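You operate a simulated robot arm through the tools that you are given. There is no shell and no other tool.

The job below is to be done with a simulated robot arm. You get a single attempt, and the scene is never put back.

## Task
Stop elevator A, set the orange and the white knob to 4 and start it again.
Fine: the belt is slipping; turn the knobs only with the red switch off; leave it running and watch the meter till the boot has run empty.

Only the result counts: the job must be done as asked and must still hold three seconds after the hand-in. Knocking over, shifting, dropping, spilling or breaking anything else fails it.

## Robot
A 6-joint arm with a three-finger gripper, fixed in place. Base frame: the origin is on the floor under the middle of its stand, x ahead of it, y to its left, z up. Readings come in mm, degrees, newtons and seconds.
It reaches about 1213 mm from its shoulder. Its first joint turns from -166.0 to 166.0 degrees. Payload 4.89 kg.
The TCP is the grasp point between the finger pads, 30 mm short of the fingertips. In the tool frame z runs along the fingers and y along their closing line. The gripper opens to 164 mm; its body begins 125 mm behind the TCP.
Orientation is told as [roll, pitch, yaw] about the base's x, y, z axes, in that order, counted from this pose: with the fingers straight down and closing along the base's y, the tool's x points along the base's -x, its y along +y and its z along -z.

## Interface
- The arm moves only by the tool apply_moves. Its argument "plan" is a list of rows, each an object (a shift or turn left out is 0, a gripper value left out holds the last) with "translation": the shift along the base's x, y, z in units of 100 mm (1.0 is 100 mm), a list of three; "rotation": the turn, a rotation vector about the base's x, y, z in units of 60 degrees (1.0 is 60 degrees), a list of three; "jaw": the gripper command, from -1 (shut) to 1 (fully open), values between in proportion. In form: [{"translation": [tx, ty, tz], "rotation": [wx, wy, wz], "jaw": jaw}, ...]. A call has 1 to 20 rows; each row is the pose to reach, as a shift and turn from the pose commanded when the call began. A call with a number of a shift or a turn outside -1 to 1 is refused whole. Rows are played at 5 a second. More than 50 mm and 8.6 degrees between two rows, or a gripper value outside its range, and nothing of the call is played. Where a pose cannot be reached the arm comes as near as it can. A force on the tool above 40 N (or 10 N above the force at the start of the call, whichever is more), or a blocked arm, ends the call early, and 0.2 s more pass. Each finger travels about 108 mm/s and halts on what it meets, pressing with about 39 N; the grip force reading is that of the motor and also rises with nothing between the fingers. The clock runs only during rows and for 0.2 s after the last one: add rows that repeat a pose to give the fingers time. The reply holds the time, the measured pose of the TCP, the force on the tool along the base axes, the opening and the grip force, in the units named above and with some noise, with the torque about the TCP (base axes, N m) and any sound that the robot's microphone picked up.
- Cameras (640 x 400 px; columns grow to the right, rows downward): "scene" is fixed at [219.6, -650.3, 1620.9]; the picture's right is [0.78, -0.63, 0.00], its down [-0.21, -0.26, -0.94] and it looks along [0.59, 0.73, -0.34] (base axes); focal length 317 px, centre (320, 200). "wrist" rides on the gripper at [76, -2, -152] in the tool frame; the picture's right is [0.02, 1.00, 0.00], its down [-0.88, 0.02, -0.47] and it looks along [-0.47, 0.01, 0.88] (tool axes); focal length 247 px, centre (320, 200). There is no depth. A picture from a camera that has moved, and an enlarged one, comes with that camera's place and axes in the base frame and with its lens.
- snapshot(camera): a new picture of that camera. The clock stands still meanwhile.
- slide_trunk(by): moves the trunk up (or, below 0, down) by that many mm; the arm rides with it, the base frame stays. It gives what a move gives, with no picture.
- inspect(camera, box): a new picture of the part [left, top, right, bottom] of that camera's present view, enlarged. The clock stands still meanwhile.
- hand_in(): hands the job in; it is judged then, once.

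Places have to be worked out from the pictures, the camera data and where the tool is seen. Open the gripper and draw the arm clear of the work before you hand the job in, unless the task says otherwise.

The tools are called after ">>>" as name(argument=value, ...) on one line, values as JSON. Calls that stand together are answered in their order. apply_moves: Moves the arm, as the interface text tells. Its arguments: {"type":"object","properties":{"plan":{"type":"array"}},"required":["plan"]} The other tools are called the same way: slide_trunk (by) moves the trunk up or down; snapshot (camera) takes a picture; inspect (camera, box) takes an enlarged picture of a part of a camera's view; hand_in () hands the job in.

At the start:

```text
t: 0.0
tcp_pos: [498.4, 311.3, 1463.3]
tool_rot: [0.0, 0.1, 0.0]
contact_force: [0.4, 0.0, -1.0]
wrist_torque: [0.02, 0.0, -0.02]
width: 164.1
gripper_force: 0.0
trunk travel left (down, up): [-175.0, 215.0]
```

scene: 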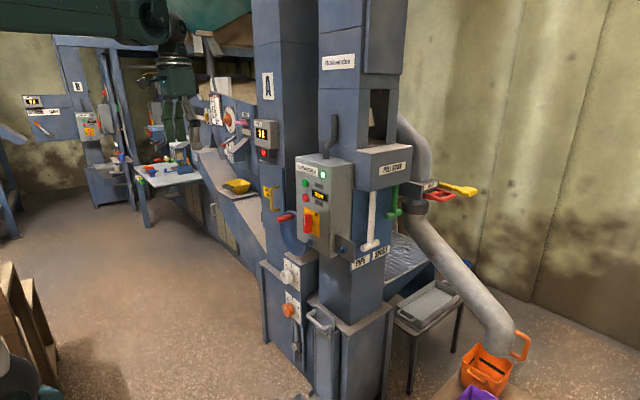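
wrist: 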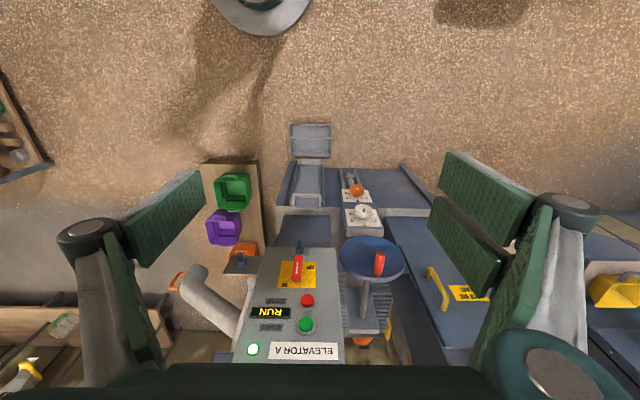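

I start by looking closely at the control box, knobs and meters of elevator A from the scene camera.

>>> inspect(camera="scene", box=[240, 140, 400, 260])

>>> inspect(camera="scene", box=[250, 240, 350, 360])

>>> inspect(camera="wrist", box=[220, 160, 420, 370])

>>> inspect(camera="scene", box=[190, 70, 300, 180])

```text
3.33 times, centred on (320, 200) of scene
camera zoom: at [219.6, -650.3, 1620.9], right [0.78, -0.63, 0.0], down [-0.21, -0.26, -0.94], along [0.59, 0.73, -0.34], focal length 1057 px, centre (320, 200)
```

zoom: 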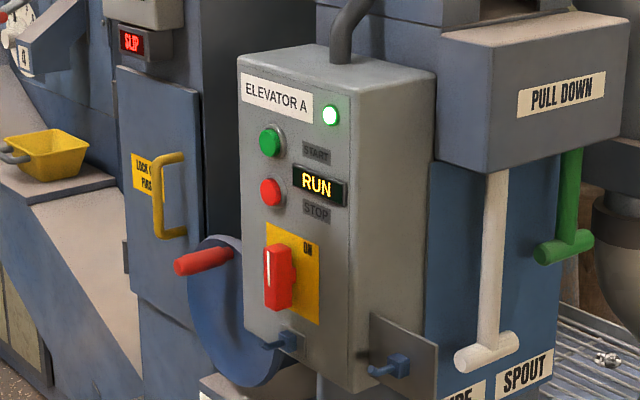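

```text
3.33 times, centred on (300, 300) of scene
camera zoom: at [219.6, -650.3, 1620.9], right [0.78, -0.63, 0.0], down [-0.21, -0.26, -0.94], along [0.59, 0.73, -0.34], focal length 1057 px, centre (387, -133)
```

zoom: 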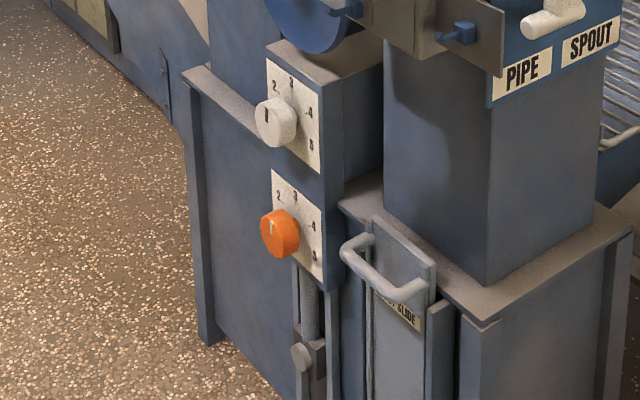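

```text
1.90 times, centred on (320, 265) of wrist
camera zoom: at [422.9, 310.2, 1616.8], right [-0.02, 1.0, 0.0], down [0.88, 0.02, 0.47], along [0.47, 0.01, -0.88], focal length 470 px, centre (320, 76)
```

zoom: 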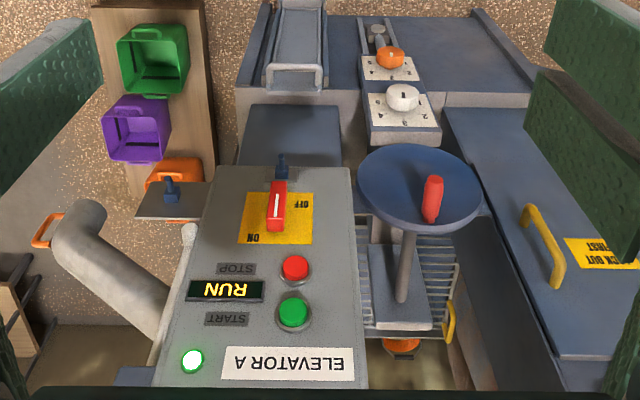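

```text
3.64 times, centred on (245, 125) of scene
camera zoom: at [219.6, -650.3, 1620.9], right [0.78, -0.63, 0.0], down [-0.21, -0.26, -0.94], along [0.59, 0.73, -0.34], focal length 1153 px, centre (593, 473)
```

zoom: 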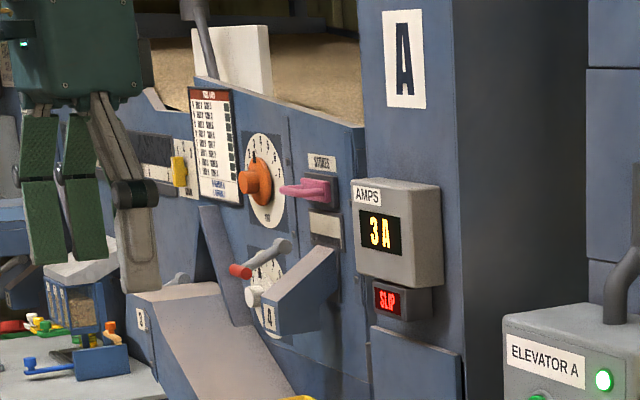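

The panel shows RUN, with a SLIP lamp and 3 A on the meter. I look at more labels, charts and the other dials before touching anything.

>>> inspect(camera="scene", box=[195, 80, 255, 165])

>>> inspect(camera="scene", box=[205, 85, 230, 130])

>>> inspect(camera="scene", box=[265, 255, 315, 330])

>>> inspect(camera="scene", box=[255, 160, 350, 270])

>>> inspect(camera="scene", box=[250, 115, 290, 220])

>>> inspect(camera="scene", box=[0, 40, 200, 180])

```text
4.71 times, centred on (225, 122) of scene
camera zoom: at [219.6, -650.3, 1620.9], right [0.78, -0.63, 0.0], down [-0.21, -0.26, -0.94], along [0.59, 0.73, -0.34], focal length 1493 px, centre (767, 565)
```

zoom: 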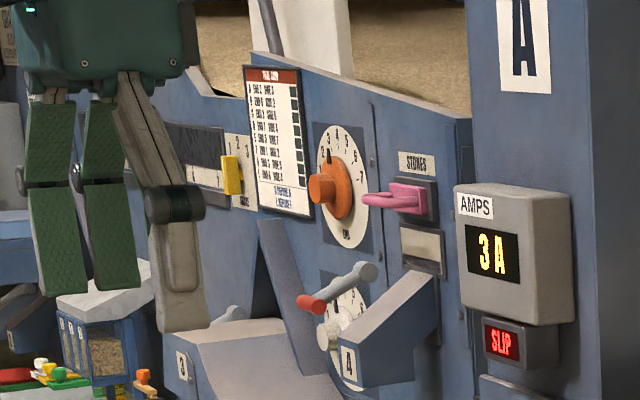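

```text
8.89 times, centred on (218, 108) of scene
camera zoom: at [219.6, -650.3, 1620.9], right [0.78, -0.63, 0.0], down [-0.21, -0.26, -0.94], along [0.59, 0.73, -0.34], focal length 2819 px, centre (1231, 1022)
```

zoom: 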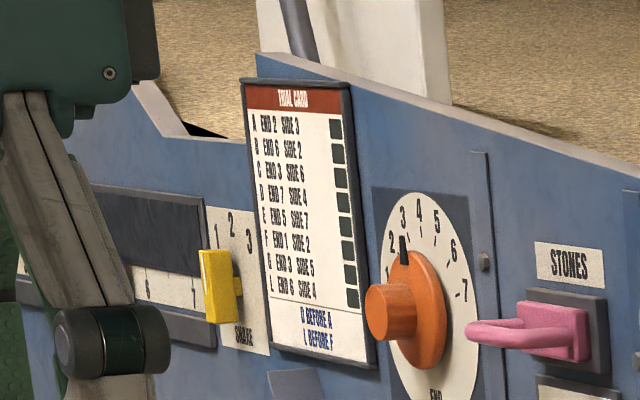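

```text
5.33 times, centred on (290, 292) of scene
camera zoom: at [219.6, -650.3, 1620.9], right [0.78, -0.63, 0.0], down [-0.21, -0.26, -0.94], along [0.59, 0.73, -0.34], focal length 1692 px, centre (480, -293)
```

zoom: 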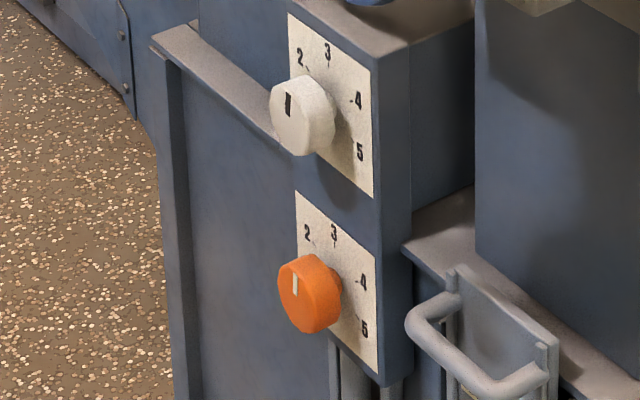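

```text
3.64 times, centred on (302, 215) of scene
camera zoom: at [219.6, -650.3, 1620.9], right [0.78, -0.63, 0.0], down [-0.21, -0.26, -0.94], along [0.59, 0.73, -0.34], focal length 1153 px, centre (384, 146)
```

zoom: 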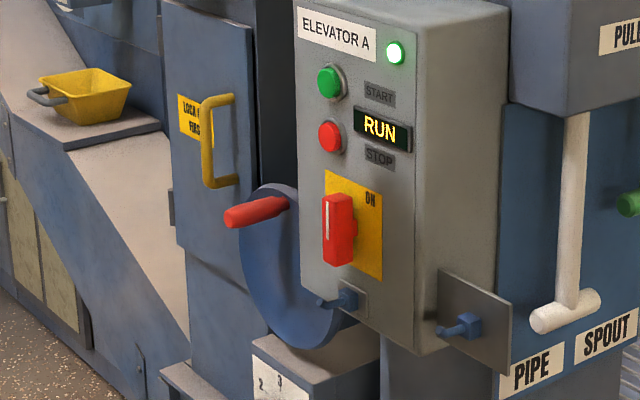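

```text
3.81 times, centred on (270, 168) of scene
camera zoom: at [219.6, -650.3, 1620.9], right [0.78, -0.63, 0.0], down [-0.21, -0.26, -0.94], along [0.59, 0.73, -0.34], focal length 1208 px, centre (510, 324)
```

zoom: 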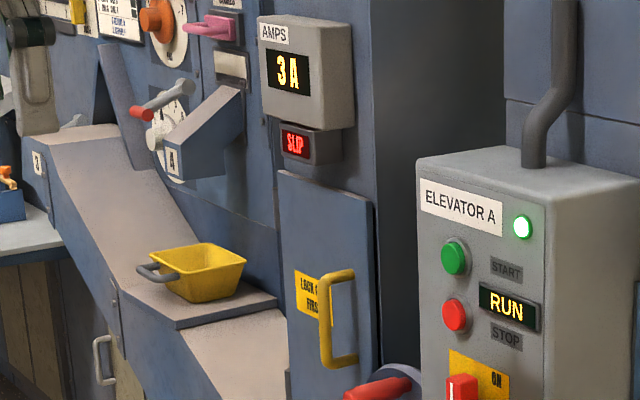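

```text
2.86 times, centred on (100, 110) of scene
camera zoom: at [219.6, -650.3, 1620.9], right [0.78, -0.63, 0.0], down [-0.21, -0.26, -0.94], along [0.59, 0.73, -0.34], focal length 906 px, centre (949, 457)
```

zoom: 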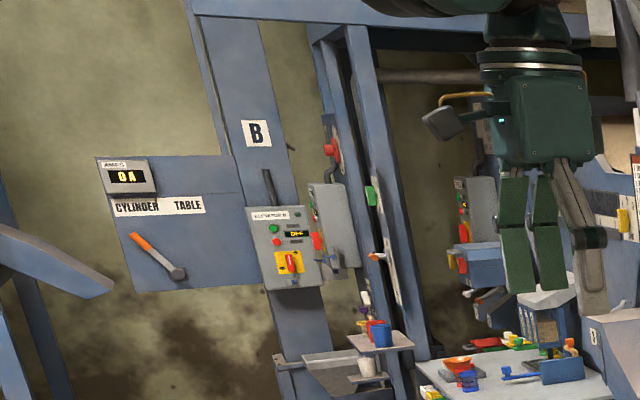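

Elevator A's panel has START (green), STOP (red), a red ON/OFF rotary switch, and the orange/white 1–5 knobs are on the boot below (roughly x≈935, y≈500, z≈545/737); the other orange/white dials belong to the END/SIDE table. I tilt the gripper forward to get a frontal wrist view of the panel.

>>> apply_moves(plan=[{"translation": [0.1, 0, -0.1], "rotation": [0, -0.125, 0], "jaw": 1}, {"translation": [0.2, 0, -0.2], "rotation": [0, -0.25, 0]}, {"translation": [0.3, 0, -0.3], "rotation": [0, -0.375, 0]}, {"translation": [0.4, 0, -0.4], "rotation": [0, -0.5, 0]}, {"translation": [0.5, 0, -0.5], "rotation": [0, -0.625, 0]}, {"translation": [0.6, 0, -0.6], "rotation": [0, -0.75, 0]}, {"translation": [0.7, 0, -0.7], "rotation": [0, -0.875, 0]}, {"translation": [0.8, 0, -0.8], "rotation": [0, -1, 0]}])

```text
t: 1.8
tcp_pos: [579.1, 311.1, 1382.4]
tool_rot: [0.0, -60.2, 0.0]
contact_force: [-0.5, -0.6, 0.6]
wrist_torque: [0.03, 0.02, 0.05]
width: 163.9
gripper_force: 0.1
trunk travel left (down, up): [-175.0, 215.0]
```

The arm reached the tilted pose. I look with both cameras now.

>>> snapshot(camera="wrist")

>>> snapshot(camera="scene")

```text
taken
camera wrist: at [409.4, 310.2, 1393.6], right [-0.01, 1.0, -0.02], down [0.03, 0.02, 1.0], along [1.0, 0.01, -0.03], focal length 247 px, centre (320, 200)
```

wrist: 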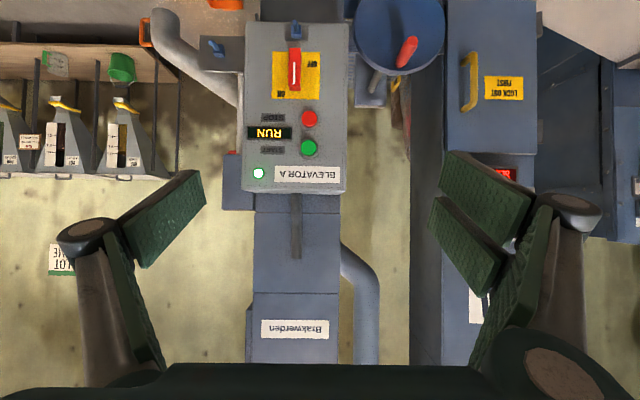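

```text
taken
```

scene: 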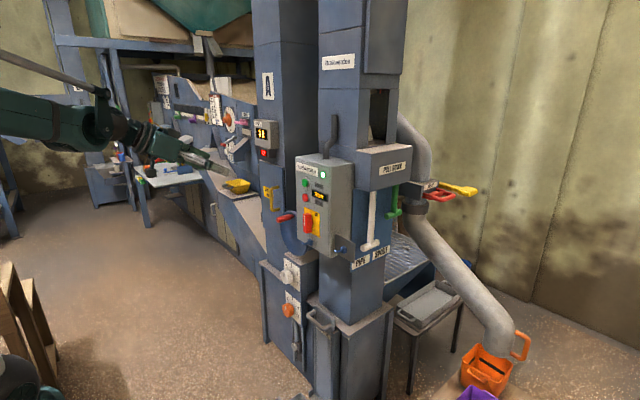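

The panel is well in view, upside down. I enlarge it for exact button and switch positions.

>>> inspect(camera="wrist", box=[200, 20, 380, 200])

>>> inspect(camera="wrist", box=[250, 30, 340, 130])

>>> inspect(camera="wrist", box=[340, 0, 580, 200])

>>> inspect(camera="scene", box=[70, 90, 130, 150])

```text
2.22 times, centred on (290, 110) of wrist
camera zoom: at [409.4, 310.2, 1393.6], right [-0.01, 1.0, -0.02], down [0.03, 0.02, 1.0], along [1.0, 0.01, -0.03], focal length 549 px, centre (387, 400)
```

zoom: 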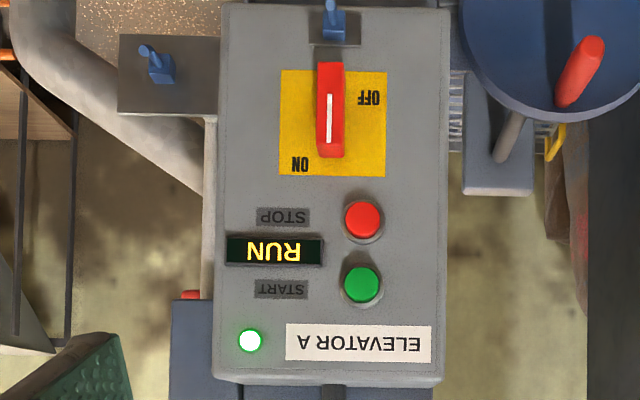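

```text
4.00 times, centred on (295, 80) of wrist
camera zoom: at [409.4, 310.2, 1393.6], right [-0.01, 1.0, -0.02], down [0.03, 0.02, 1.0], along [1.0, 0.01, -0.03], focal length 988 px, centre (420, 680)
```

zoom: 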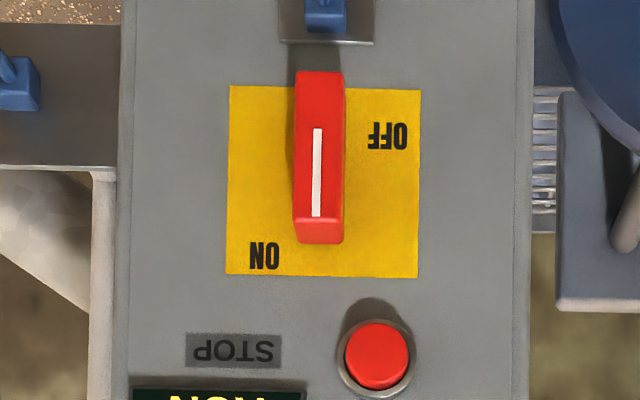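

```text
2.00 times, centred on (460, 100) of wrist
camera zoom: at [409.4, 310.2, 1393.6], right [-0.01, 1.0, -0.02], down [0.03, 0.02, 1.0], along [1.0, 0.01, -0.03], focal length 494 px, centre (40, 400)
```

zoom: 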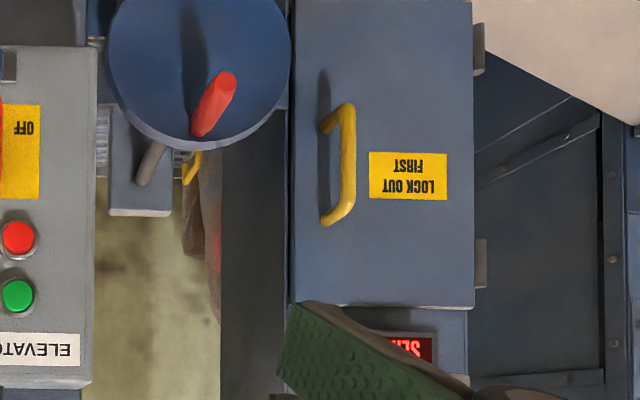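

```text
6.67 times, centred on (100, 120) of scene
camera zoom: at [219.6, -650.3, 1620.9], right [0.78, -0.63, 0.0], down [-0.21, -0.26, -0.94], along [0.59, 0.73, -0.34], focal length 2114 px, centre (1787, 733)
```

zoom: 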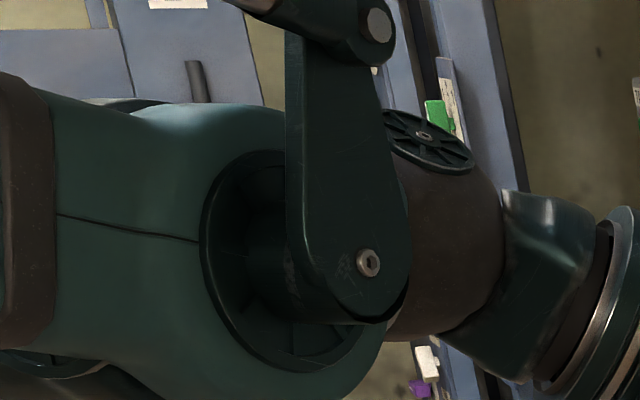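

The STOP button sits at about (904, 290, 1214), START at (904, 290, 1274), and the red switch at about (890, 303, 1130), pointer up at ON, OFF to its left. I close the fingers and turn them to level, moving towards the panel.

>>> apply_moves(plan=[{"translation": [0.15, -0.03, -0.16], "rotation": [0, -0.08, 0], "jaw": -1}, {"translation": [0.3, -0.06, -0.32], "rotation": [0, -0.16, 0]}, {"translation": [0.45, -0.09, -0.48], "rotation": [0, -0.25, 0]}, {"translation": [0.6, -0.12, -0.64], "rotation": [0, -0.33, 0]}, {"translation": [0.75, -0.15, -0.8], "rotation": [0, -0.41, 0]}, {"translation": [0.9, -0.18, -1.0], "rotation": [0, -0.5, 0]}, {"translation": [0.9, -0.18, -1.0], "rotation": [0, -0.5, 0]}, {"translation": [0.9, -0.18, -1.0], "rotation": [0, -0.5, 0]}])

```text
t: 3.6
tcp_pos: [668.8, 292.5, 1281.6]
tool_rot: [-118.5, -90.0, 118.4]
contact_force: [0.5, 0.0, -0.6]
wrist_torque: [0.0, -0.04, -0.08]
width: 0.0
gripper_force: 39.6
trunk travel left (down, up): [-175.0, 215.0]
```

The gripper is level now and closed. I check the finger shape and clearance in both views.

>>> snapshot(camera="wrist")

>>> inspect(camera="scene", box=[120, 100, 360, 260])

```text
taken
camera wrist: at [516.8, 291.5, 1207.1], right [0.0, 1.0, -0.02], down [-0.47, 0.02, 0.88], along [0.88, 0.01, 0.47], focal length 247 px, centre (320, 200)
```

wrist: 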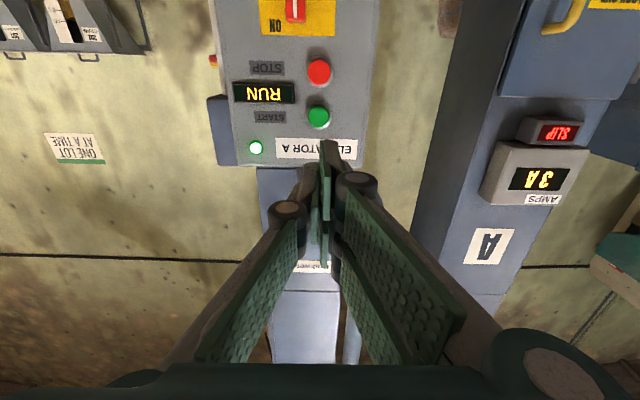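

```text
2.50 times, centred on (240, 180) of scene
camera zoom: at [219.6, -650.3, 1620.9], right [0.78, -0.63, 0.0], down [-0.21, -0.26, -0.94], along [0.59, 0.73, -0.34], focal length 793 px, centre (520, 250)
```

zoom: 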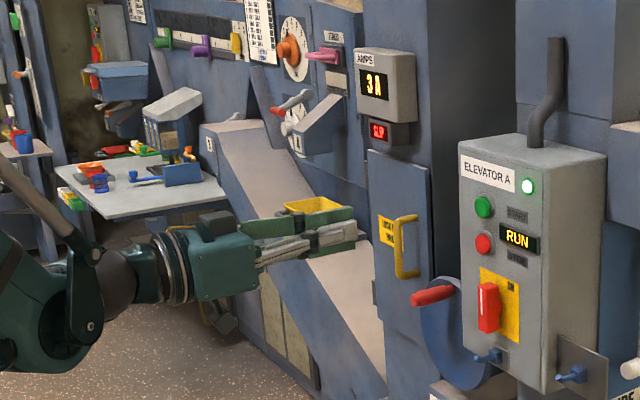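

From this view STOP refines to about (904, 290, 1212) and START to (904, 290, 1271). I move down in line with STOP, still 75 mm short.

>>> apply_moves(plan=[{"translation": [0.25, 0, -0.2]}, {"translation": [0.5, -0.01, -0.4]}, {"translation": [0.75, -0.01, -0.55]}, {"translation": [1.0, -0.01, -0.65]}])

>>> apply_moves(plan=[{"translation": [0.2, 0, 0]}, {"translation": [0.4, 0, 0]}, {"translation": [0.6, 0, 0]}])

>>> inspect(camera="scene", box=[240, 130, 360, 270])

>>> snapshot(camera="wrist")

```text
t: 4.6
tcp_pos: [768.3, 293.6, 1218.6]
tool_rot: [-161.3, -90.0, 161.3]
contact_force: [-1.1, 0.7, 1.4]
wrist_torque: [-0.01, 0.06, -0.02]
width: 0.0
gripper_force: 39.4
trunk travel left (down, up): [-175.0, 215.0]
```

```text
t: 5.4
tcp_pos: [827.1, 292.1, 1217.3]
tool_rot: [-175.2, -89.9, 175.4]
contact_force: [-0.7, -0.8, 0.7]
wrist_torque: [0.02, 0.08, -0.02]
width: 0.0
gripper_force: 39.6
trunk travel left (down, up): [-175.0, 215.0]
```

```text
2.86 times, centred on (300, 200) of scene
camera zoom: at [219.6, -650.3, 1620.9], right [0.78, -0.63, 0.0], down [-0.21, -0.26, -0.94], along [0.59, 0.73, -0.34], focal length 906 px, centre (377, 200)
```

zoom: 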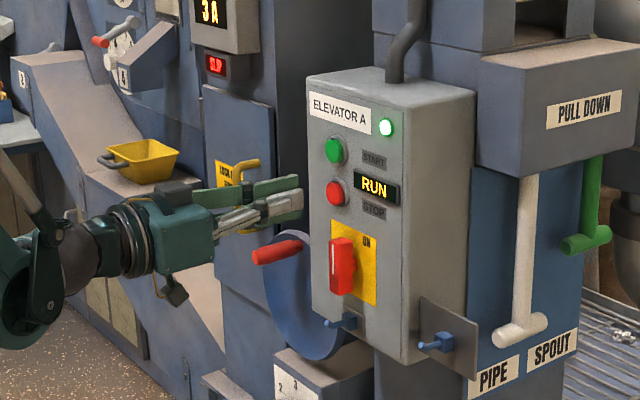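

```text
taken
camera wrist: at [676.5, 291.4, 1143.7], right [0.0, 1.0, -0.02], down [-0.47, 0.02, 0.88], along [0.88, 0.01, 0.47], focal length 247 px, centre (320, 200)
```

wrist: 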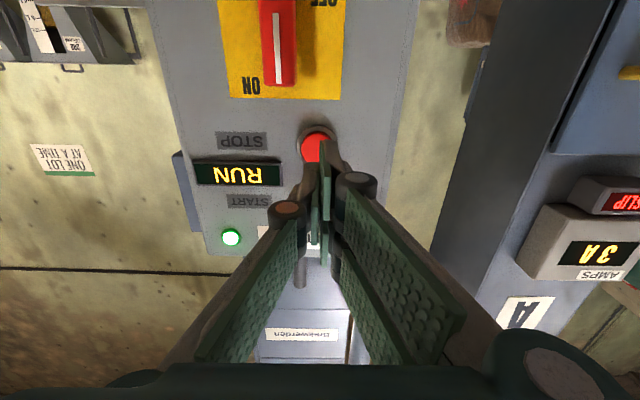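

The tip is lined up with STOP (about y 289, z 1210). I edge in with a small correction, then press slowly.

>>> apply_moves(plan=[{"translation": [0.08, -0.02, -0.03]}, {"translation": [0.16, -0.02, -0.05]}, {"translation": [0.24, -0.02, -0.05]}, {"translation": [0.3, -0.02, -0.05]}, {"translation": [0.34, -0.02, -0.05]}])

>>> inspect(camera="scene", box=[260, 140, 360, 240])

```text
t: 6.6
tcp_pos: [861.6, 290.3, 1213.8]
tool_rot: [-163.4, -90.1, 163.4]
contact_force: [0.0, 0.3, 0.0]
wrist_torque: [0.01, 0.01, 0.01]
width: 0.0
gripper_force: 39.0
trunk travel left (down, up): [-175.0, 215.0]
```

```text
4.00 times, centred on (310, 190) of scene
camera zoom: at [219.6, -650.3, 1620.9], right [0.78, -0.63, 0.0], down [-0.21, -0.26, -0.94], along [0.59, 0.73, -0.34], focal length 1269 px, centre (360, 240)
```

zoom: 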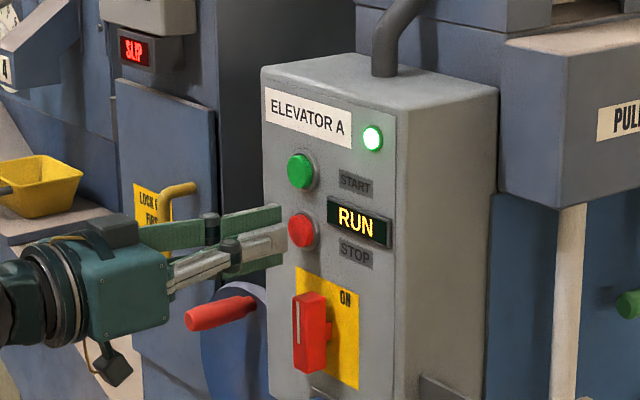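

The tips are just short of the red button. I press on in 3 mm steps.

>>> apply_moves(plan=[{"translation": [0.03, 0, 0]}, {"translation": [0.06, 0, 0]}, {"translation": [0.09, 0, 0]}, {"translation": [0.12, 0, 0]}, {"translation": [0.15, 0, 0]}])

>>> inspect(camera="scene", box=[240, 110, 360, 240])

```text
t: 7.8
tcp_pos: [877.1, 290.1, 1213.0]
tool_rot: [-151.5, -90.0, 151.5]
contact_force: [0.0, -0.8, -0.6]
wrist_torque: [0.01, 0.02, -0.01]
width: 0.0
gripper_force: 39.0
trunk travel left (down, up): [-175.0, 215.0]
```

```text
3.08 times, centred on (300, 175) of scene
camera zoom: at [219.6, -650.3, 1620.9], right [0.78, -0.63, 0.0], down [-0.21, -0.26, -0.94], along [0.59, 0.73, -0.34], focal length 976 px, centre (382, 277)
```

zoom: 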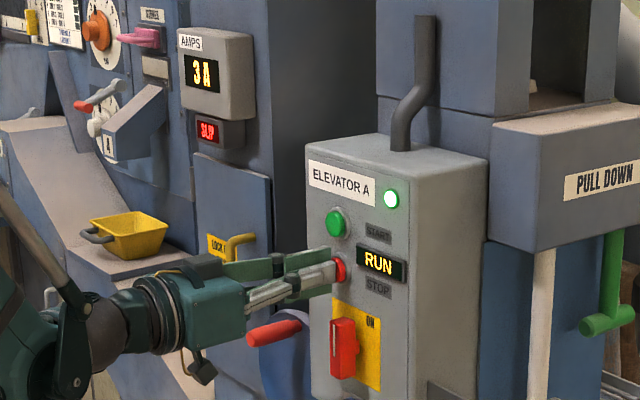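

No contact force yet; the tips seem to be at the button. I keep going in 3 mm steps.

>>> apply_moves(plan=[{"translation": [0.03, 0, 0]}, {"translation": [0.06, 0, 0]}, {"translation": [0.08, 0, 0]}])

>>> inspect(camera="scene", box=[240, 110, 360, 240])

```text
t: 8.6
tcp_pos: [884.8, 290.4, 1212.7]
tool_rot: [-179.2, -90.0, 179.2]
contact_force: [-9.1, -0.8, -1.2]
wrist_torque: [0.02, 0.07, -0.04]
width: 6.1
gripper_force: 45.2
trunk travel left (down, up): [-175.0, 215.0]
heard: click
```

```text
3.08 times, centred on (300, 175) of scene
camera zoom: at [219.6, -650.3, 1620.9], right [0.78, -0.63, 0.0], down [-0.21, -0.26, -0.94], along [0.59, 0.73, -0.34], focal length 976 px, centre (382, 277)
```

zoom: 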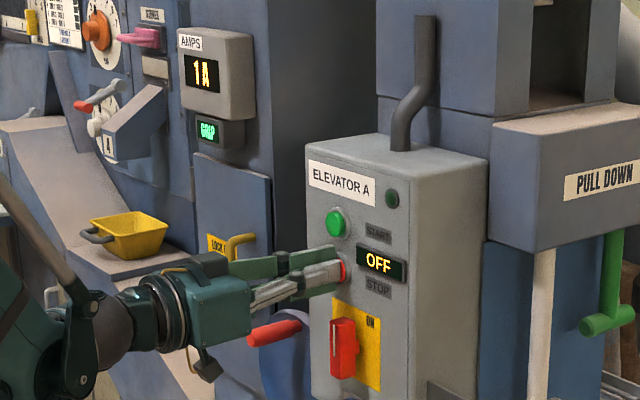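

STOP clicked: the display reads OFF and the meter is falling. I back straight out.

>>> apply_moves(plan=[{"translation": [-0.1, 0, 0]}, {"translation": [-0.3, 0, 0]}, {"translation": [-0.6, 0, 0]}, {"translation": [-1.0, 0, 0]}])

>>> apply_moves(plan=[{"translation": [-0.3, -0.08, -0.1], "jaw": -0.4}, {"translation": [-0.6, -0.16, -0.2], "jaw": -0.4}, {"translation": [-0.8, -0.24, -0.3], "jaw": -0.4}, {"translation": [-0.8, -0.28, -0.4], "jaw": -0.4}])

>>> snapshot(camera="wrist")

>>> inspect(camera="scene", box=[240, 110, 360, 260])

```text
t: 9.6
tcp_pos: [785.2, 292.0, 1210.8]
tool_rot: [-6.9, -90.0, 6.8]
contact_force: [1.9, 0.8, -0.4]
wrist_torque: [-0.01, -0.15, -0.01]
width: 0.0
gripper_force: 45.4
trunk travel left (down, up): [-175.0, 215.0]
```

```text
t: 10.6
tcp_pos: [703.5, 263.5, 1171.0]
tool_rot: [162.0, -90.0, -161.9]
contact_force: [-0.5, -0.3, 0.7]
wrist_torque: [-0.01, 0.05, 0.09]
width: 49.2
gripper_force: 0.1
trunk travel left (down, up): [-175.0, 215.0]
```

```text
taken
camera wrist: at [552.6, 262.4, 1097.7], right [0.0, 1.0, -0.02], down [-0.47, 0.02, 0.88], along [0.88, 0.01, 0.47], focal length 247 px, centre (320, 200)
```

wrist: 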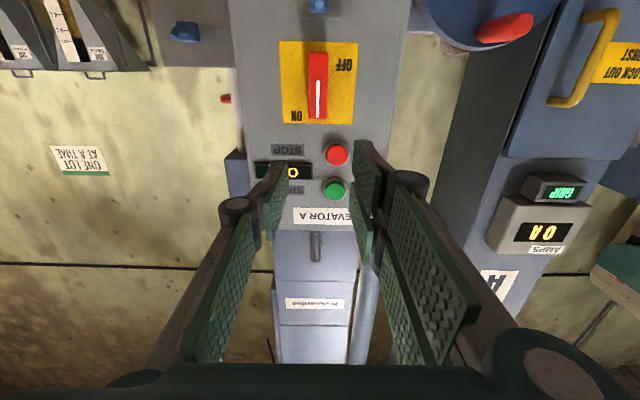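

```text
2.67 times, centred on (300, 185) of scene
camera zoom: at [219.6, -650.3, 1620.9], right [0.78, -0.63, 0.0], down [-0.21, -0.26, -0.94], along [0.59, 0.73, -0.34], focal length 846 px, centre (373, 240)
```

zoom: 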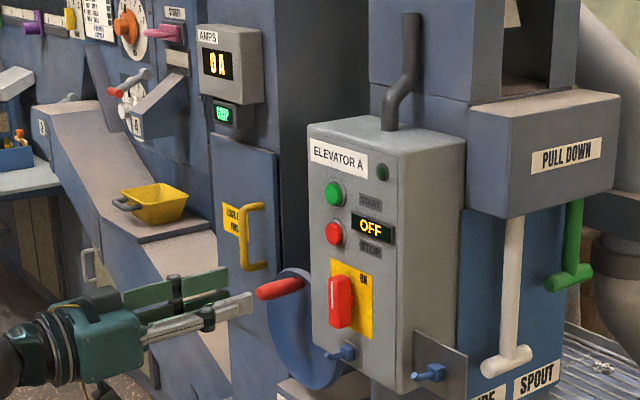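

It's stopped: 0 A and OFF. From two wrist views the switch plate centre is about (926, 260, 1115), and the handle is a bar 82×24 mm, front face near x≈881. I line up with it, opened about 60 mm.

>>> apply_moves(plan=[{"translation": [0.2, -0.01, -0.15], "jaw": -0.27}, {"translation": [0.4, -0.02, -0.3], "jaw": -0.27}, {"translation": [0.6, -0.03, -0.45], "jaw": -0.27}, {"translation": [0.8, -0.04, -0.56], "jaw": -0.27}])

>>> snapshot(camera="wrist")

>>> inspect(camera="scene", box=[240, 150, 360, 270])

```text
t: 11.6
tcp_pos: [784.8, 260.1, 1117.2]
tool_rot: [-175.0, -89.9, 174.9]
contact_force: [-1.9, -0.4, 0.3]
wrist_torque: [-0.02, 0.1, -0.01]
width: 60.0
gripper_force: 0.0
trunk travel left (down, up): [-175.0, 215.0]
```

```text
taken
camera wrist: at [634.6, 258.7, 1042.0], right [0.0, 1.0, -0.02], down [-0.47, 0.02, 0.88], along [0.88, 0.01, 0.47], focal length 247 px, centre (320, 200)
```

wrist: 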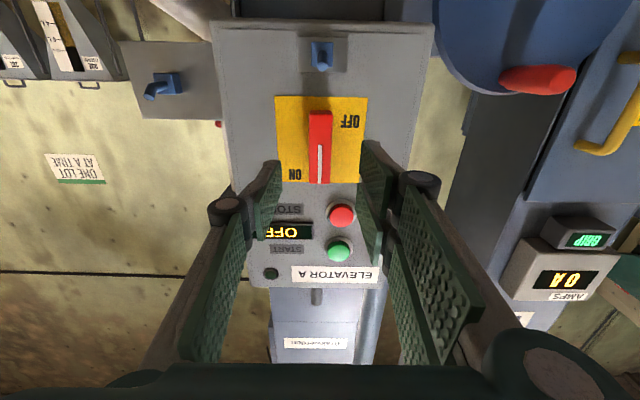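

```text
3.33 times, centred on (300, 210) of scene
camera zoom: at [219.6, -650.3, 1620.9], right [0.78, -0.63, 0.0], down [-0.21, -0.26, -0.94], along [0.59, 0.73, -0.34], focal length 1057 px, centre (387, 167)
```

zoom: 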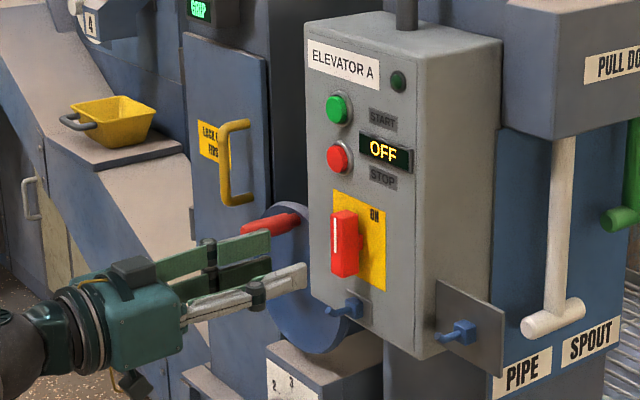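

The handle is centred between the fingers (y≈260, z≈1114). I advance over it so the tips end short of the panel.

>>> apply_moves(plan=[{"translation": [0.25, 0, -0.02]}, {"translation": [0.45, 0, -0.02]}, {"translation": [0.65, 0, -0.02]}, {"translation": [0.8, 0, -0.02]}, {"translation": [0.92, 0, -0.02]}])

>>> snapshot(camera="wrist")

>>> inspect(camera="scene", box=[260, 170, 350, 260])

```text
t: 12.8
tcp_pos: [877.0, 259.3, 1113.3]
tool_rot: [-157.5, -89.9, 157.5]
contact_force: [0.0, -0.4, -0.4]
wrist_torque: [0.01, 0.04, -0.03]
width: 59.9
gripper_force: 0.0
trunk travel left (down, up): [-175.0, 215.0]
```

```text
taken
camera wrist: at [725.8, 257.9, 1040.1], right [0.0, 1.0, -0.02], down [-0.47, 0.02, 0.88], along [0.88, 0.01, 0.47], focal length 247 px, centre (320, 200)
```

wrist: 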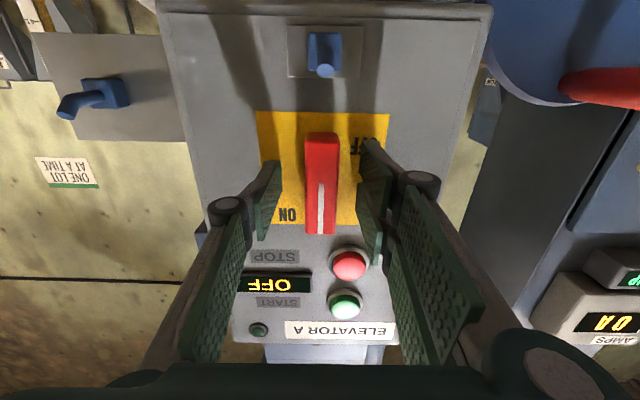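

```text
4.44 times, centred on (305, 215) of scene
camera zoom: at [219.6, -650.3, 1620.9], right [0.78, -0.63, 0.0], down [-0.21, -0.26, -0.94], along [0.59, 0.73, -0.34], focal length 1410 px, centre (387, 133)
```

zoom: 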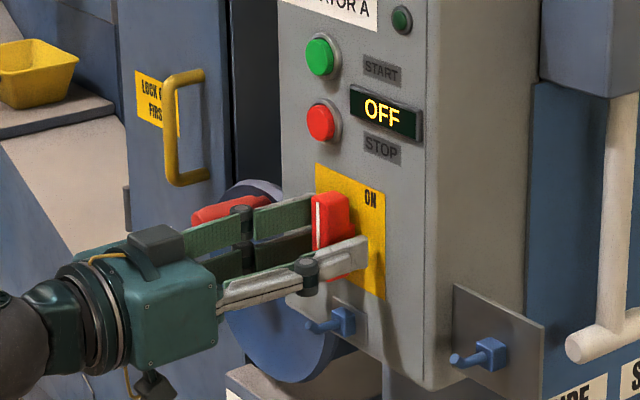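

The handle is between the pads with nothing else near. I close on it.

>>> apply_moves(plan=[{"translation": [0, 0, 0], "jaw": -1}, {"translation": [0, 0, 0], "jaw": -1}, {"translation": [0, 0, 0], "jaw": -1}])

>>> snapshot(camera="wrist")

```text
t: 13.6
tcp_pos: [876.8, 259.3, 1114.4]
tool_rot: [-83.7, -90.0, 83.8]
contact_force: [9.6, 10.7, 5.4]
wrist_torque: [-0.05, -0.12, 0.3]
width: 24.0
gripper_force: 44.8
trunk travel left (down, up): [-175.0, 215.0]
```

```text
taken
camera wrist: at [726.2, 258.7, 1040.0], right [0.0, 1.0, -0.02], down [-0.47, 0.02, 0.88], along [0.88, 0.01, 0.47], focal length 247 px, centre (320, 200)
```

wrist: 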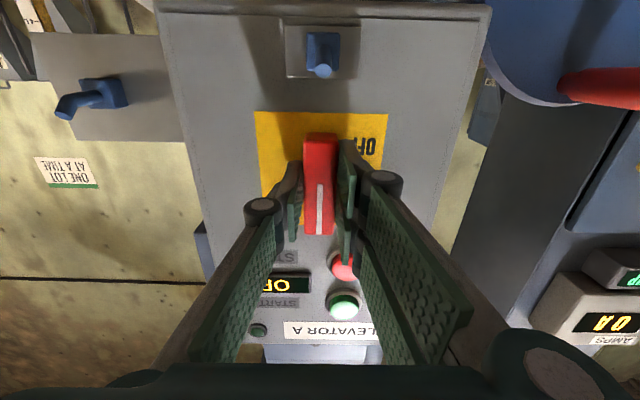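

Gripped at 24 mm. I turn the handle towards OFF (pointer up → left, i.e. −x rotation), first 30°, watching the forces.

>>> apply_moves(plan=[{"translation": [0, 0.01, 0], "rotation": [-0.1, 0, 0]}, {"translation": [0, 0.01, 0], "rotation": [-0.2, 0, 0]}, {"translation": [0, 0.01, 0], "rotation": [-0.3, 0, 0]}, {"translation": [0, 0.01, 0], "rotation": [-0.4, 0, 0]}, {"translation": [0, 0.01, 0], "rotation": [-0.5, 0, 0]}])

>>> snapshot(camera="wrist")

```text
t: 14.8
tcp_pos: [877.8, 258.8, 1115.1]
tool_rot: [-90.0, -60.0, 90.0]
contact_force: [-8.9, -9.2, -1.7]
wrist_torque: [0.06, 0.91, -0.87]
width: 23.6
gripper_force: 45.4
trunk travel left (down, up): [-175.0, 215.0]
```

```text
taken
camera wrist: at [726.1, 219.5, 1051.4], right [0.0, 0.85, -0.52], down [-0.47, 0.46, 0.75], along [0.88, 0.24, 0.4], focal length 247 px, centre (320, 200)
```

wrist: 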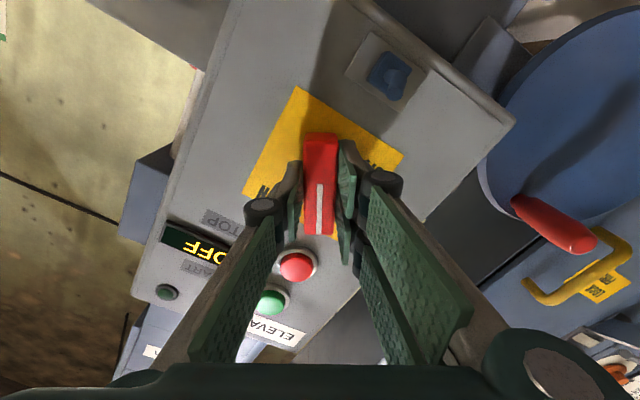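

The handle turned 30° along with the gripper. I turn the remaining 60°.

>>> apply_moves(plan=[{"rotation": [-0.125, 0, 0]}, {"rotation": [-0.25, 0, 0]}, {"rotation": [-0.375, 0, 0]}, {"rotation": [-0.5, 0, 0]}, {"rotation": [-0.625, 0, 0]}, {"rotation": [-0.75, 0, 0]}, {"rotation": [-0.875, 0, 0]}, {"rotation": [-1, 0, 0]}])

>>> snapshot(camera="wrist")

>>> inspect(camera="scene", box=[240, 150, 360, 270])

```text
t: 16.0
tcp_pos: [877.0, 258.0, 1116.0]
tool_rot: [-90.2, -24.6, 89.9]
contact_force: [2.4, -7.3, 23.6]
wrist_torque: [0.07, -0.61, -0.4]
width: 24.0
gripper_force: 44.2
trunk travel left (down, up): [-175.0, 215.0]
stopped in row 5: the force on the tool passed its limit at 42 N (the readings are from after the stop); the commanded pose is now the measured one
```

```text
taken
camera wrist: at [726.0, 188.0, 1087.6], right [0.0, 0.4, -0.92], down [-0.47, 0.81, 0.35], along [0.88, 0.43, 0.19], focal length 247 px, centre (320, 200)
```

wrist: 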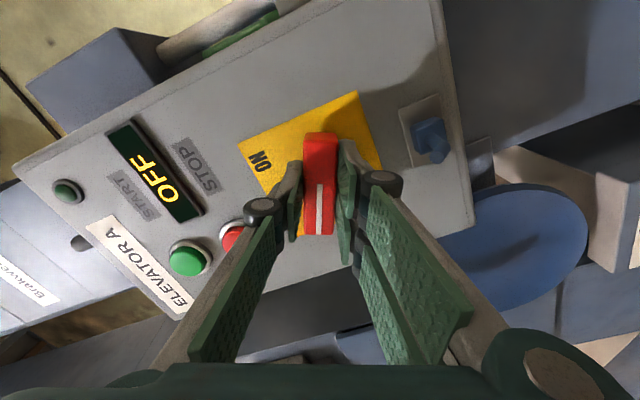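

```text
3.33 times, centred on (300, 210) of scene
camera zoom: at [219.6, -650.3, 1620.9], right [0.78, -0.63, 0.0], down [-0.21, -0.26, -0.94], along [0.59, 0.73, -0.34], focal length 1057 px, centre (387, 167)
```

zoom: 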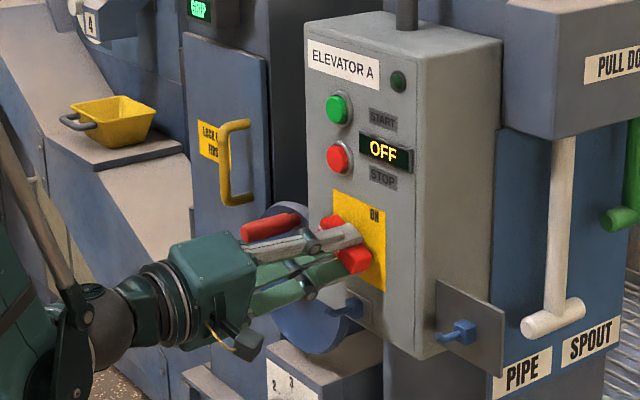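

It stopped at 65° because the handle is pushing the tool upward: the axis lies slightly higher than my grip. I shift up 2.5 mm and left 1 mm to relax the force.

>>> apply_moves(plan=[{"translation": [0, 0.01, 0.025]}, {"translation": [0, 0.01, 0.025]}])

```text
t: 16.6
tcp_pos: [878.3, 256.7, 1116.2]
tool_rot: [-90.1, -24.7, 89.7]
contact_force: [-2.6, -6.0, -13.4]
wrist_torque: [-0.06, 0.44, -0.55]
width: 23.8
gripper_force: 45.0
trunk travel left (down, up): [-175.0, 215.0]
stopped in row 2: the force on the tool passed its limit at 42 N (the readings are from after the stop); the commanded pose is now the measured one
```

The grip is stiff across the handle, so a millimetre matters. I loosen the fingers to about 27 mm so the handle has play, then go on turning in small steps.

>>> apply_moves(plan=[{"translation": [0, 0, 0], "jaw": -0.66}, {"translation": [0, 0, 0], "jaw": -0.66}])

>>> snapshot(camera="wrist")

```text
t: 17.2
tcp_pos: [877.6, 258.1, 1117.9]
tool_rot: [-89.9, -24.7, 89.7]
contact_force: [0.3, 0.7, -0.2]
wrist_torque: [0.01, 0.01, -0.03]
width: 27.8
gripper_force: 0.1
trunk travel left (down, up): [-175.0, 215.0]
```

```text
taken
camera wrist: at [725.6, 189.2, 1088.6], right [0.0, 0.4, -0.92], down [-0.47, 0.81, 0.35], along [0.88, 0.43, 0.19], focal length 247 px, centre (320, 200)
```

wrist: 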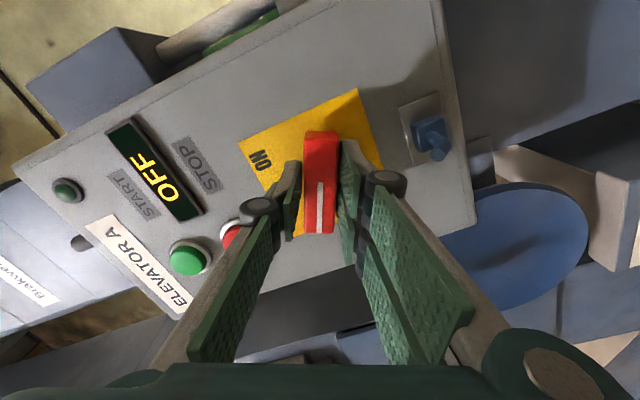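

Force-free now. I turn another 27° with the loose fingers.

>>> apply_moves(plan=[{"translation": [0, 0.01, -0.005], "rotation": [-0.1, 0, 0]}, {"translation": [0, 0.01, -0.01], "rotation": [-0.2, 0, 0]}, {"translation": [0, 0.01, -0.01], "rotation": [-0.3, 0, 0]}, {"translation": [0, 0.01, -0.01], "rotation": [-0.4, 0, 0]}, {"translation": [0, 0.01, -0.01], "rotation": [-0.45, 0, 0]}])

>>> snapshot(camera="wrist")

>>> inspect(camera="scene", box=[240, 150, 360, 270])

```text
t: 18.4
tcp_pos: [877.8, 259.3, 1117.0]
tool_rot: [-90.1, 2.3, 89.8]
contact_force: [-0.3, -0.3, 1.2]
wrist_torque: [0.0, -0.04, -0.03]
width: 28.4
gripper_force: 0.7
trunk travel left (down, up): [-175.0, 215.0]
```

```text
taken
camera wrist: at [725.4, 183.6, 1122.5], right [0.0, -0.06, -1.0], down [-0.47, 0.88, -0.06], along [0.88, 0.47, -0.03], focal length 247 px, centre (320, 200)
```

wrist: 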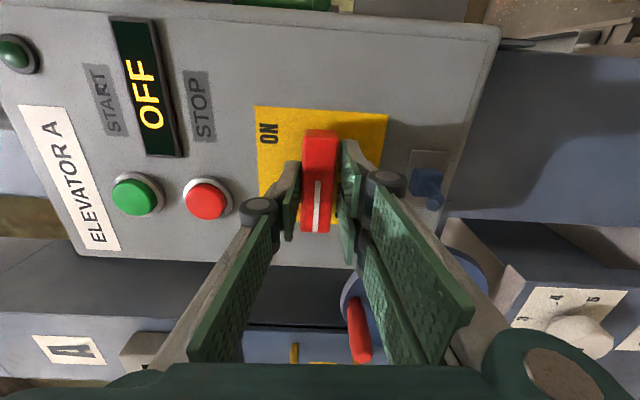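

```text
3.33 times, centred on (300, 210) of scene
camera zoom: at [219.6, -650.3, 1620.9], right [0.78, -0.63, 0.0], down [-0.21, -0.26, -0.94], along [0.59, 0.73, -0.34], focal length 1057 px, centre (387, 167)
```

zoom: 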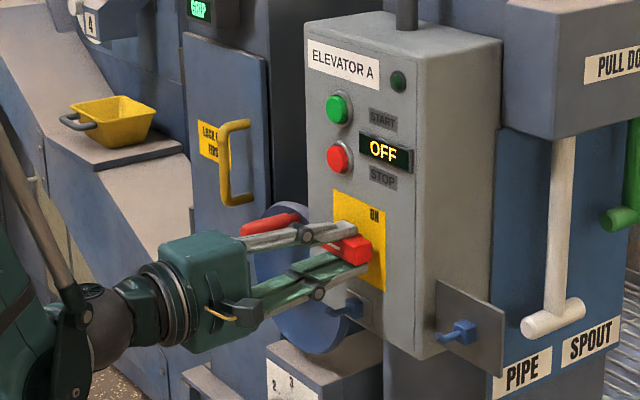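

The handle is now about horizontal, pointing to OFF. I turn a little further to feel for the end stop.

>>> apply_moves(plan=[{"rotation": [-0.05, 0, 0]}, {"rotation": [-0.1, 0, 0]}])

>>> snapshot(camera="wrist")

```text
t: 19.0
tcp_pos: [876.4, 258.9, 1116.1]
tool_rot: [-90.1, 8.3, 89.6]
contact_force: [-0.4, -4.3, 8.6]
wrist_torque: [0.18, -0.27, -0.12]
width: 31.3
gripper_force: 3.9
trunk travel left (down, up): [-175.0, 215.0]
```

```text
taken
camera wrist: at [725.3, 183.9, 1130.2], right [0.0, -0.17, -0.99], down [-0.47, 0.87, -0.15], along [0.88, 0.46, -0.08], focal length 247 px, centre (320, 200)
```

wrist: 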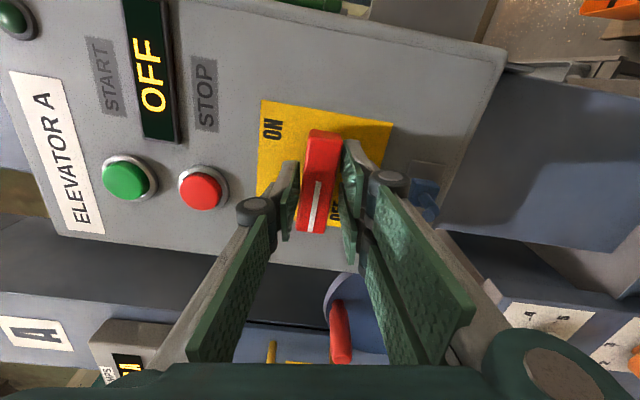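

The handle holds against its end stop at 90° (OFF). I turn back a little, open the fingers moderately and withdraw.

>>> apply_moves(plan=[{"rotation": [0.1, 0, 0]}, {"rotation": [0.13, 0, 0], "jaw": -0.45}, {"rotation": [0.13, 0, 0], "jaw": -0.45}, {"translation": [-0.2, 0, 0], "rotation": [0.13, 0, 0], "jaw": -0.45}, {"translation": [-0.5, 0, 0], "rotation": [0.13, 0, 0], "jaw": -0.45}, {"translation": [-0.95, 0, 0], "rotation": [0.13, 0, 0], "jaw": -0.45}])

>>> snapshot(camera="wrist")

>>> inspect(camera="scene", box=[240, 150, 360, 270])

```text
t: 20.4
tcp_pos: [781.7, 259.2, 1114.6]
tool_rot: [-89.9, 0.5, 89.8]
contact_force: [2.2, 0.6, -0.9]
wrist_torque: [-0.03, -0.18, 0.02]
width: 44.9
gripper_force: 0.0
trunk travel left (down, up): [-175.0, 215.0]
```

```text
taken
camera wrist: at [630.9, 184.0, 1118.6], right [0.0, -0.03, -1.0], down [-0.47, 0.88, -0.03], along [0.88, 0.47, -0.01], focal length 247 px, centre (320, 200)
```

wrist: 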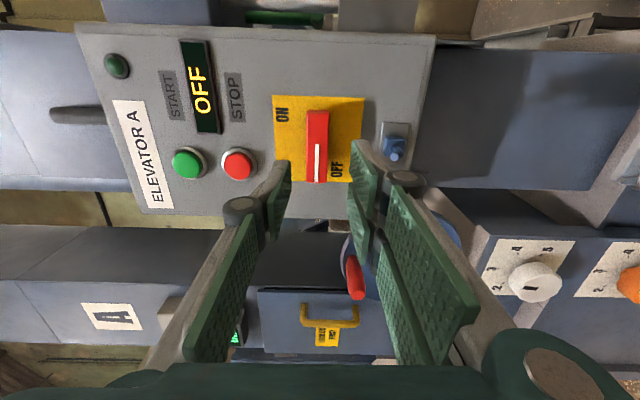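

```text
3.33 times, centred on (300, 210) of scene
camera zoom: at [219.6, -650.3, 1620.9], right [0.78, -0.63, 0.0], down [-0.21, -0.26, -0.94], along [0.59, 0.73, -0.34], focal length 1057 px, centre (387, 167)
```

zoom: 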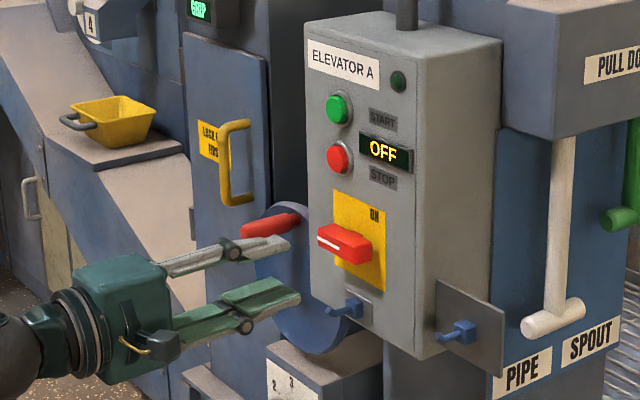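

The red switch now points to OFF. Next I back away and move left/down towards the knobs, then lower the trunk for reach.

>>> apply_moves(plan=[{"translation": [-0.4, 0, 0]}, {"translation": [-0.8, 0.1, -0.1]}, {"translation": [-0.9, 0.4, -0.3]}, {"translation": [-0.9, 0.7, -0.6]}, {"translation": [-0.9, 1.0, -0.9]}])

>>> snapshot(camera="scene")

>>> snapshot(camera="wrist")

```text
t: 21.6
tcp_pos: [719.5, 389.8, 1087.8]
tool_rot: [-89.8, 0.5, 89.5]
contact_force: [-0.7, -0.6, 0.5]
wrist_torque: [-0.03, 0.04, 0.12]
width: 45.2
gripper_force: 0.1
out of reach, approached as far as the arm can: row 1, 2, 3, 4, 5
trunk travel left (down, up): [-175.0, 215.0]
```

```text
taken
```

scene: 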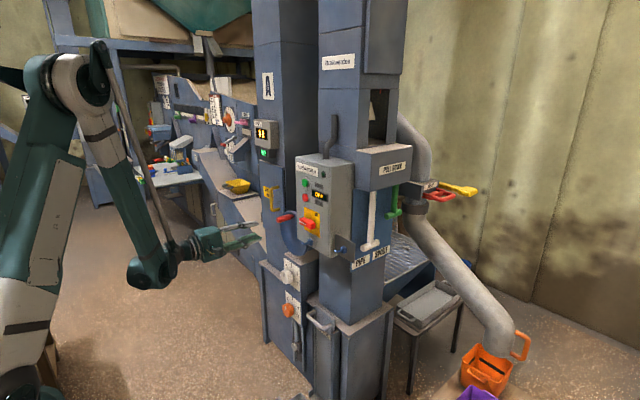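

```text
taken
camera wrist: at [567.6, 315.1, 1091.7], right [0.0, -0.03, -1.0], down [-0.47, 0.88, -0.02], along [0.88, 0.47, -0.02], focal length 247 px, centre (320, 200)
```

wrist: 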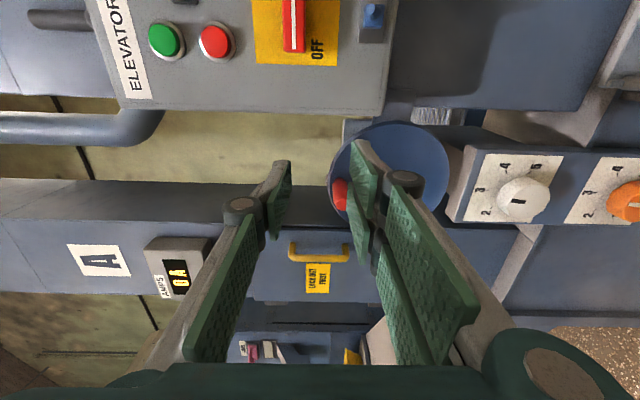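

The arm is too folded close in (min. radius), so I go outward and left instead: towards y≈500 and lower z, keeping x around 750.

>>> apply_moves(plan=[{"translation": [0.2, 0.3, -0.1]}, {"translation": [0.3, 0.6, -0.3]}, {"translation": [0.4, 0.9, -0.6]}, {"translation": [0.4, 1.0, -0.9]}])

```text
t: 22.6
tcp_pos: [761.2, 490.3, 1002.3]
tool_rot: [-90.0, 0.5, 89.6]
contact_force: [-0.6, -0.7, 0.7]
wrist_torque: [0.01, 0.1, 0.14]
width: 45.0
gripper_force: 0.1
out of reach, approached as far as the arm can: row 4
trunk travel left (down, up): [-175.0, 215.0]
```

The arm's own limits block going lower here, so I lower the trunk by 150 mm.

>>> slide_trunk(by=-150)

>>> snapshot(camera="wrist")

>>> snapshot(camera="scene")

```text
t: 24.4
tcp_pos: [760.9, 491.4, 852.4]
tool_rot: [-90.0, 0.5, 89.7]
contact_force: [-0.8, 0.0, -0.1]
wrist_torque: [0.0, -0.02, 0.01]
width: 45.0
gripper_force: 0.1
trunk travel left (down, up): [-25.0, 365.0]
```

```text
taken
camera wrist: at [610.0, 415.8, 856.1], right [0.0, -0.03, -1.0], down [-0.47, 0.88, -0.03], along [0.88, 0.47, -0.01], focal length 247 px, centre (320, 200)
```

wrist: 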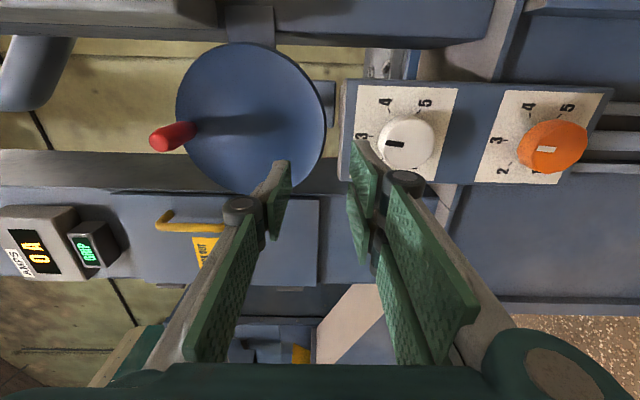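

```text
taken
```

scene: 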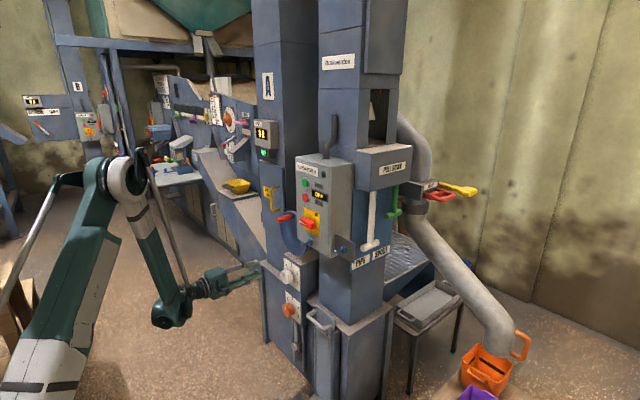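

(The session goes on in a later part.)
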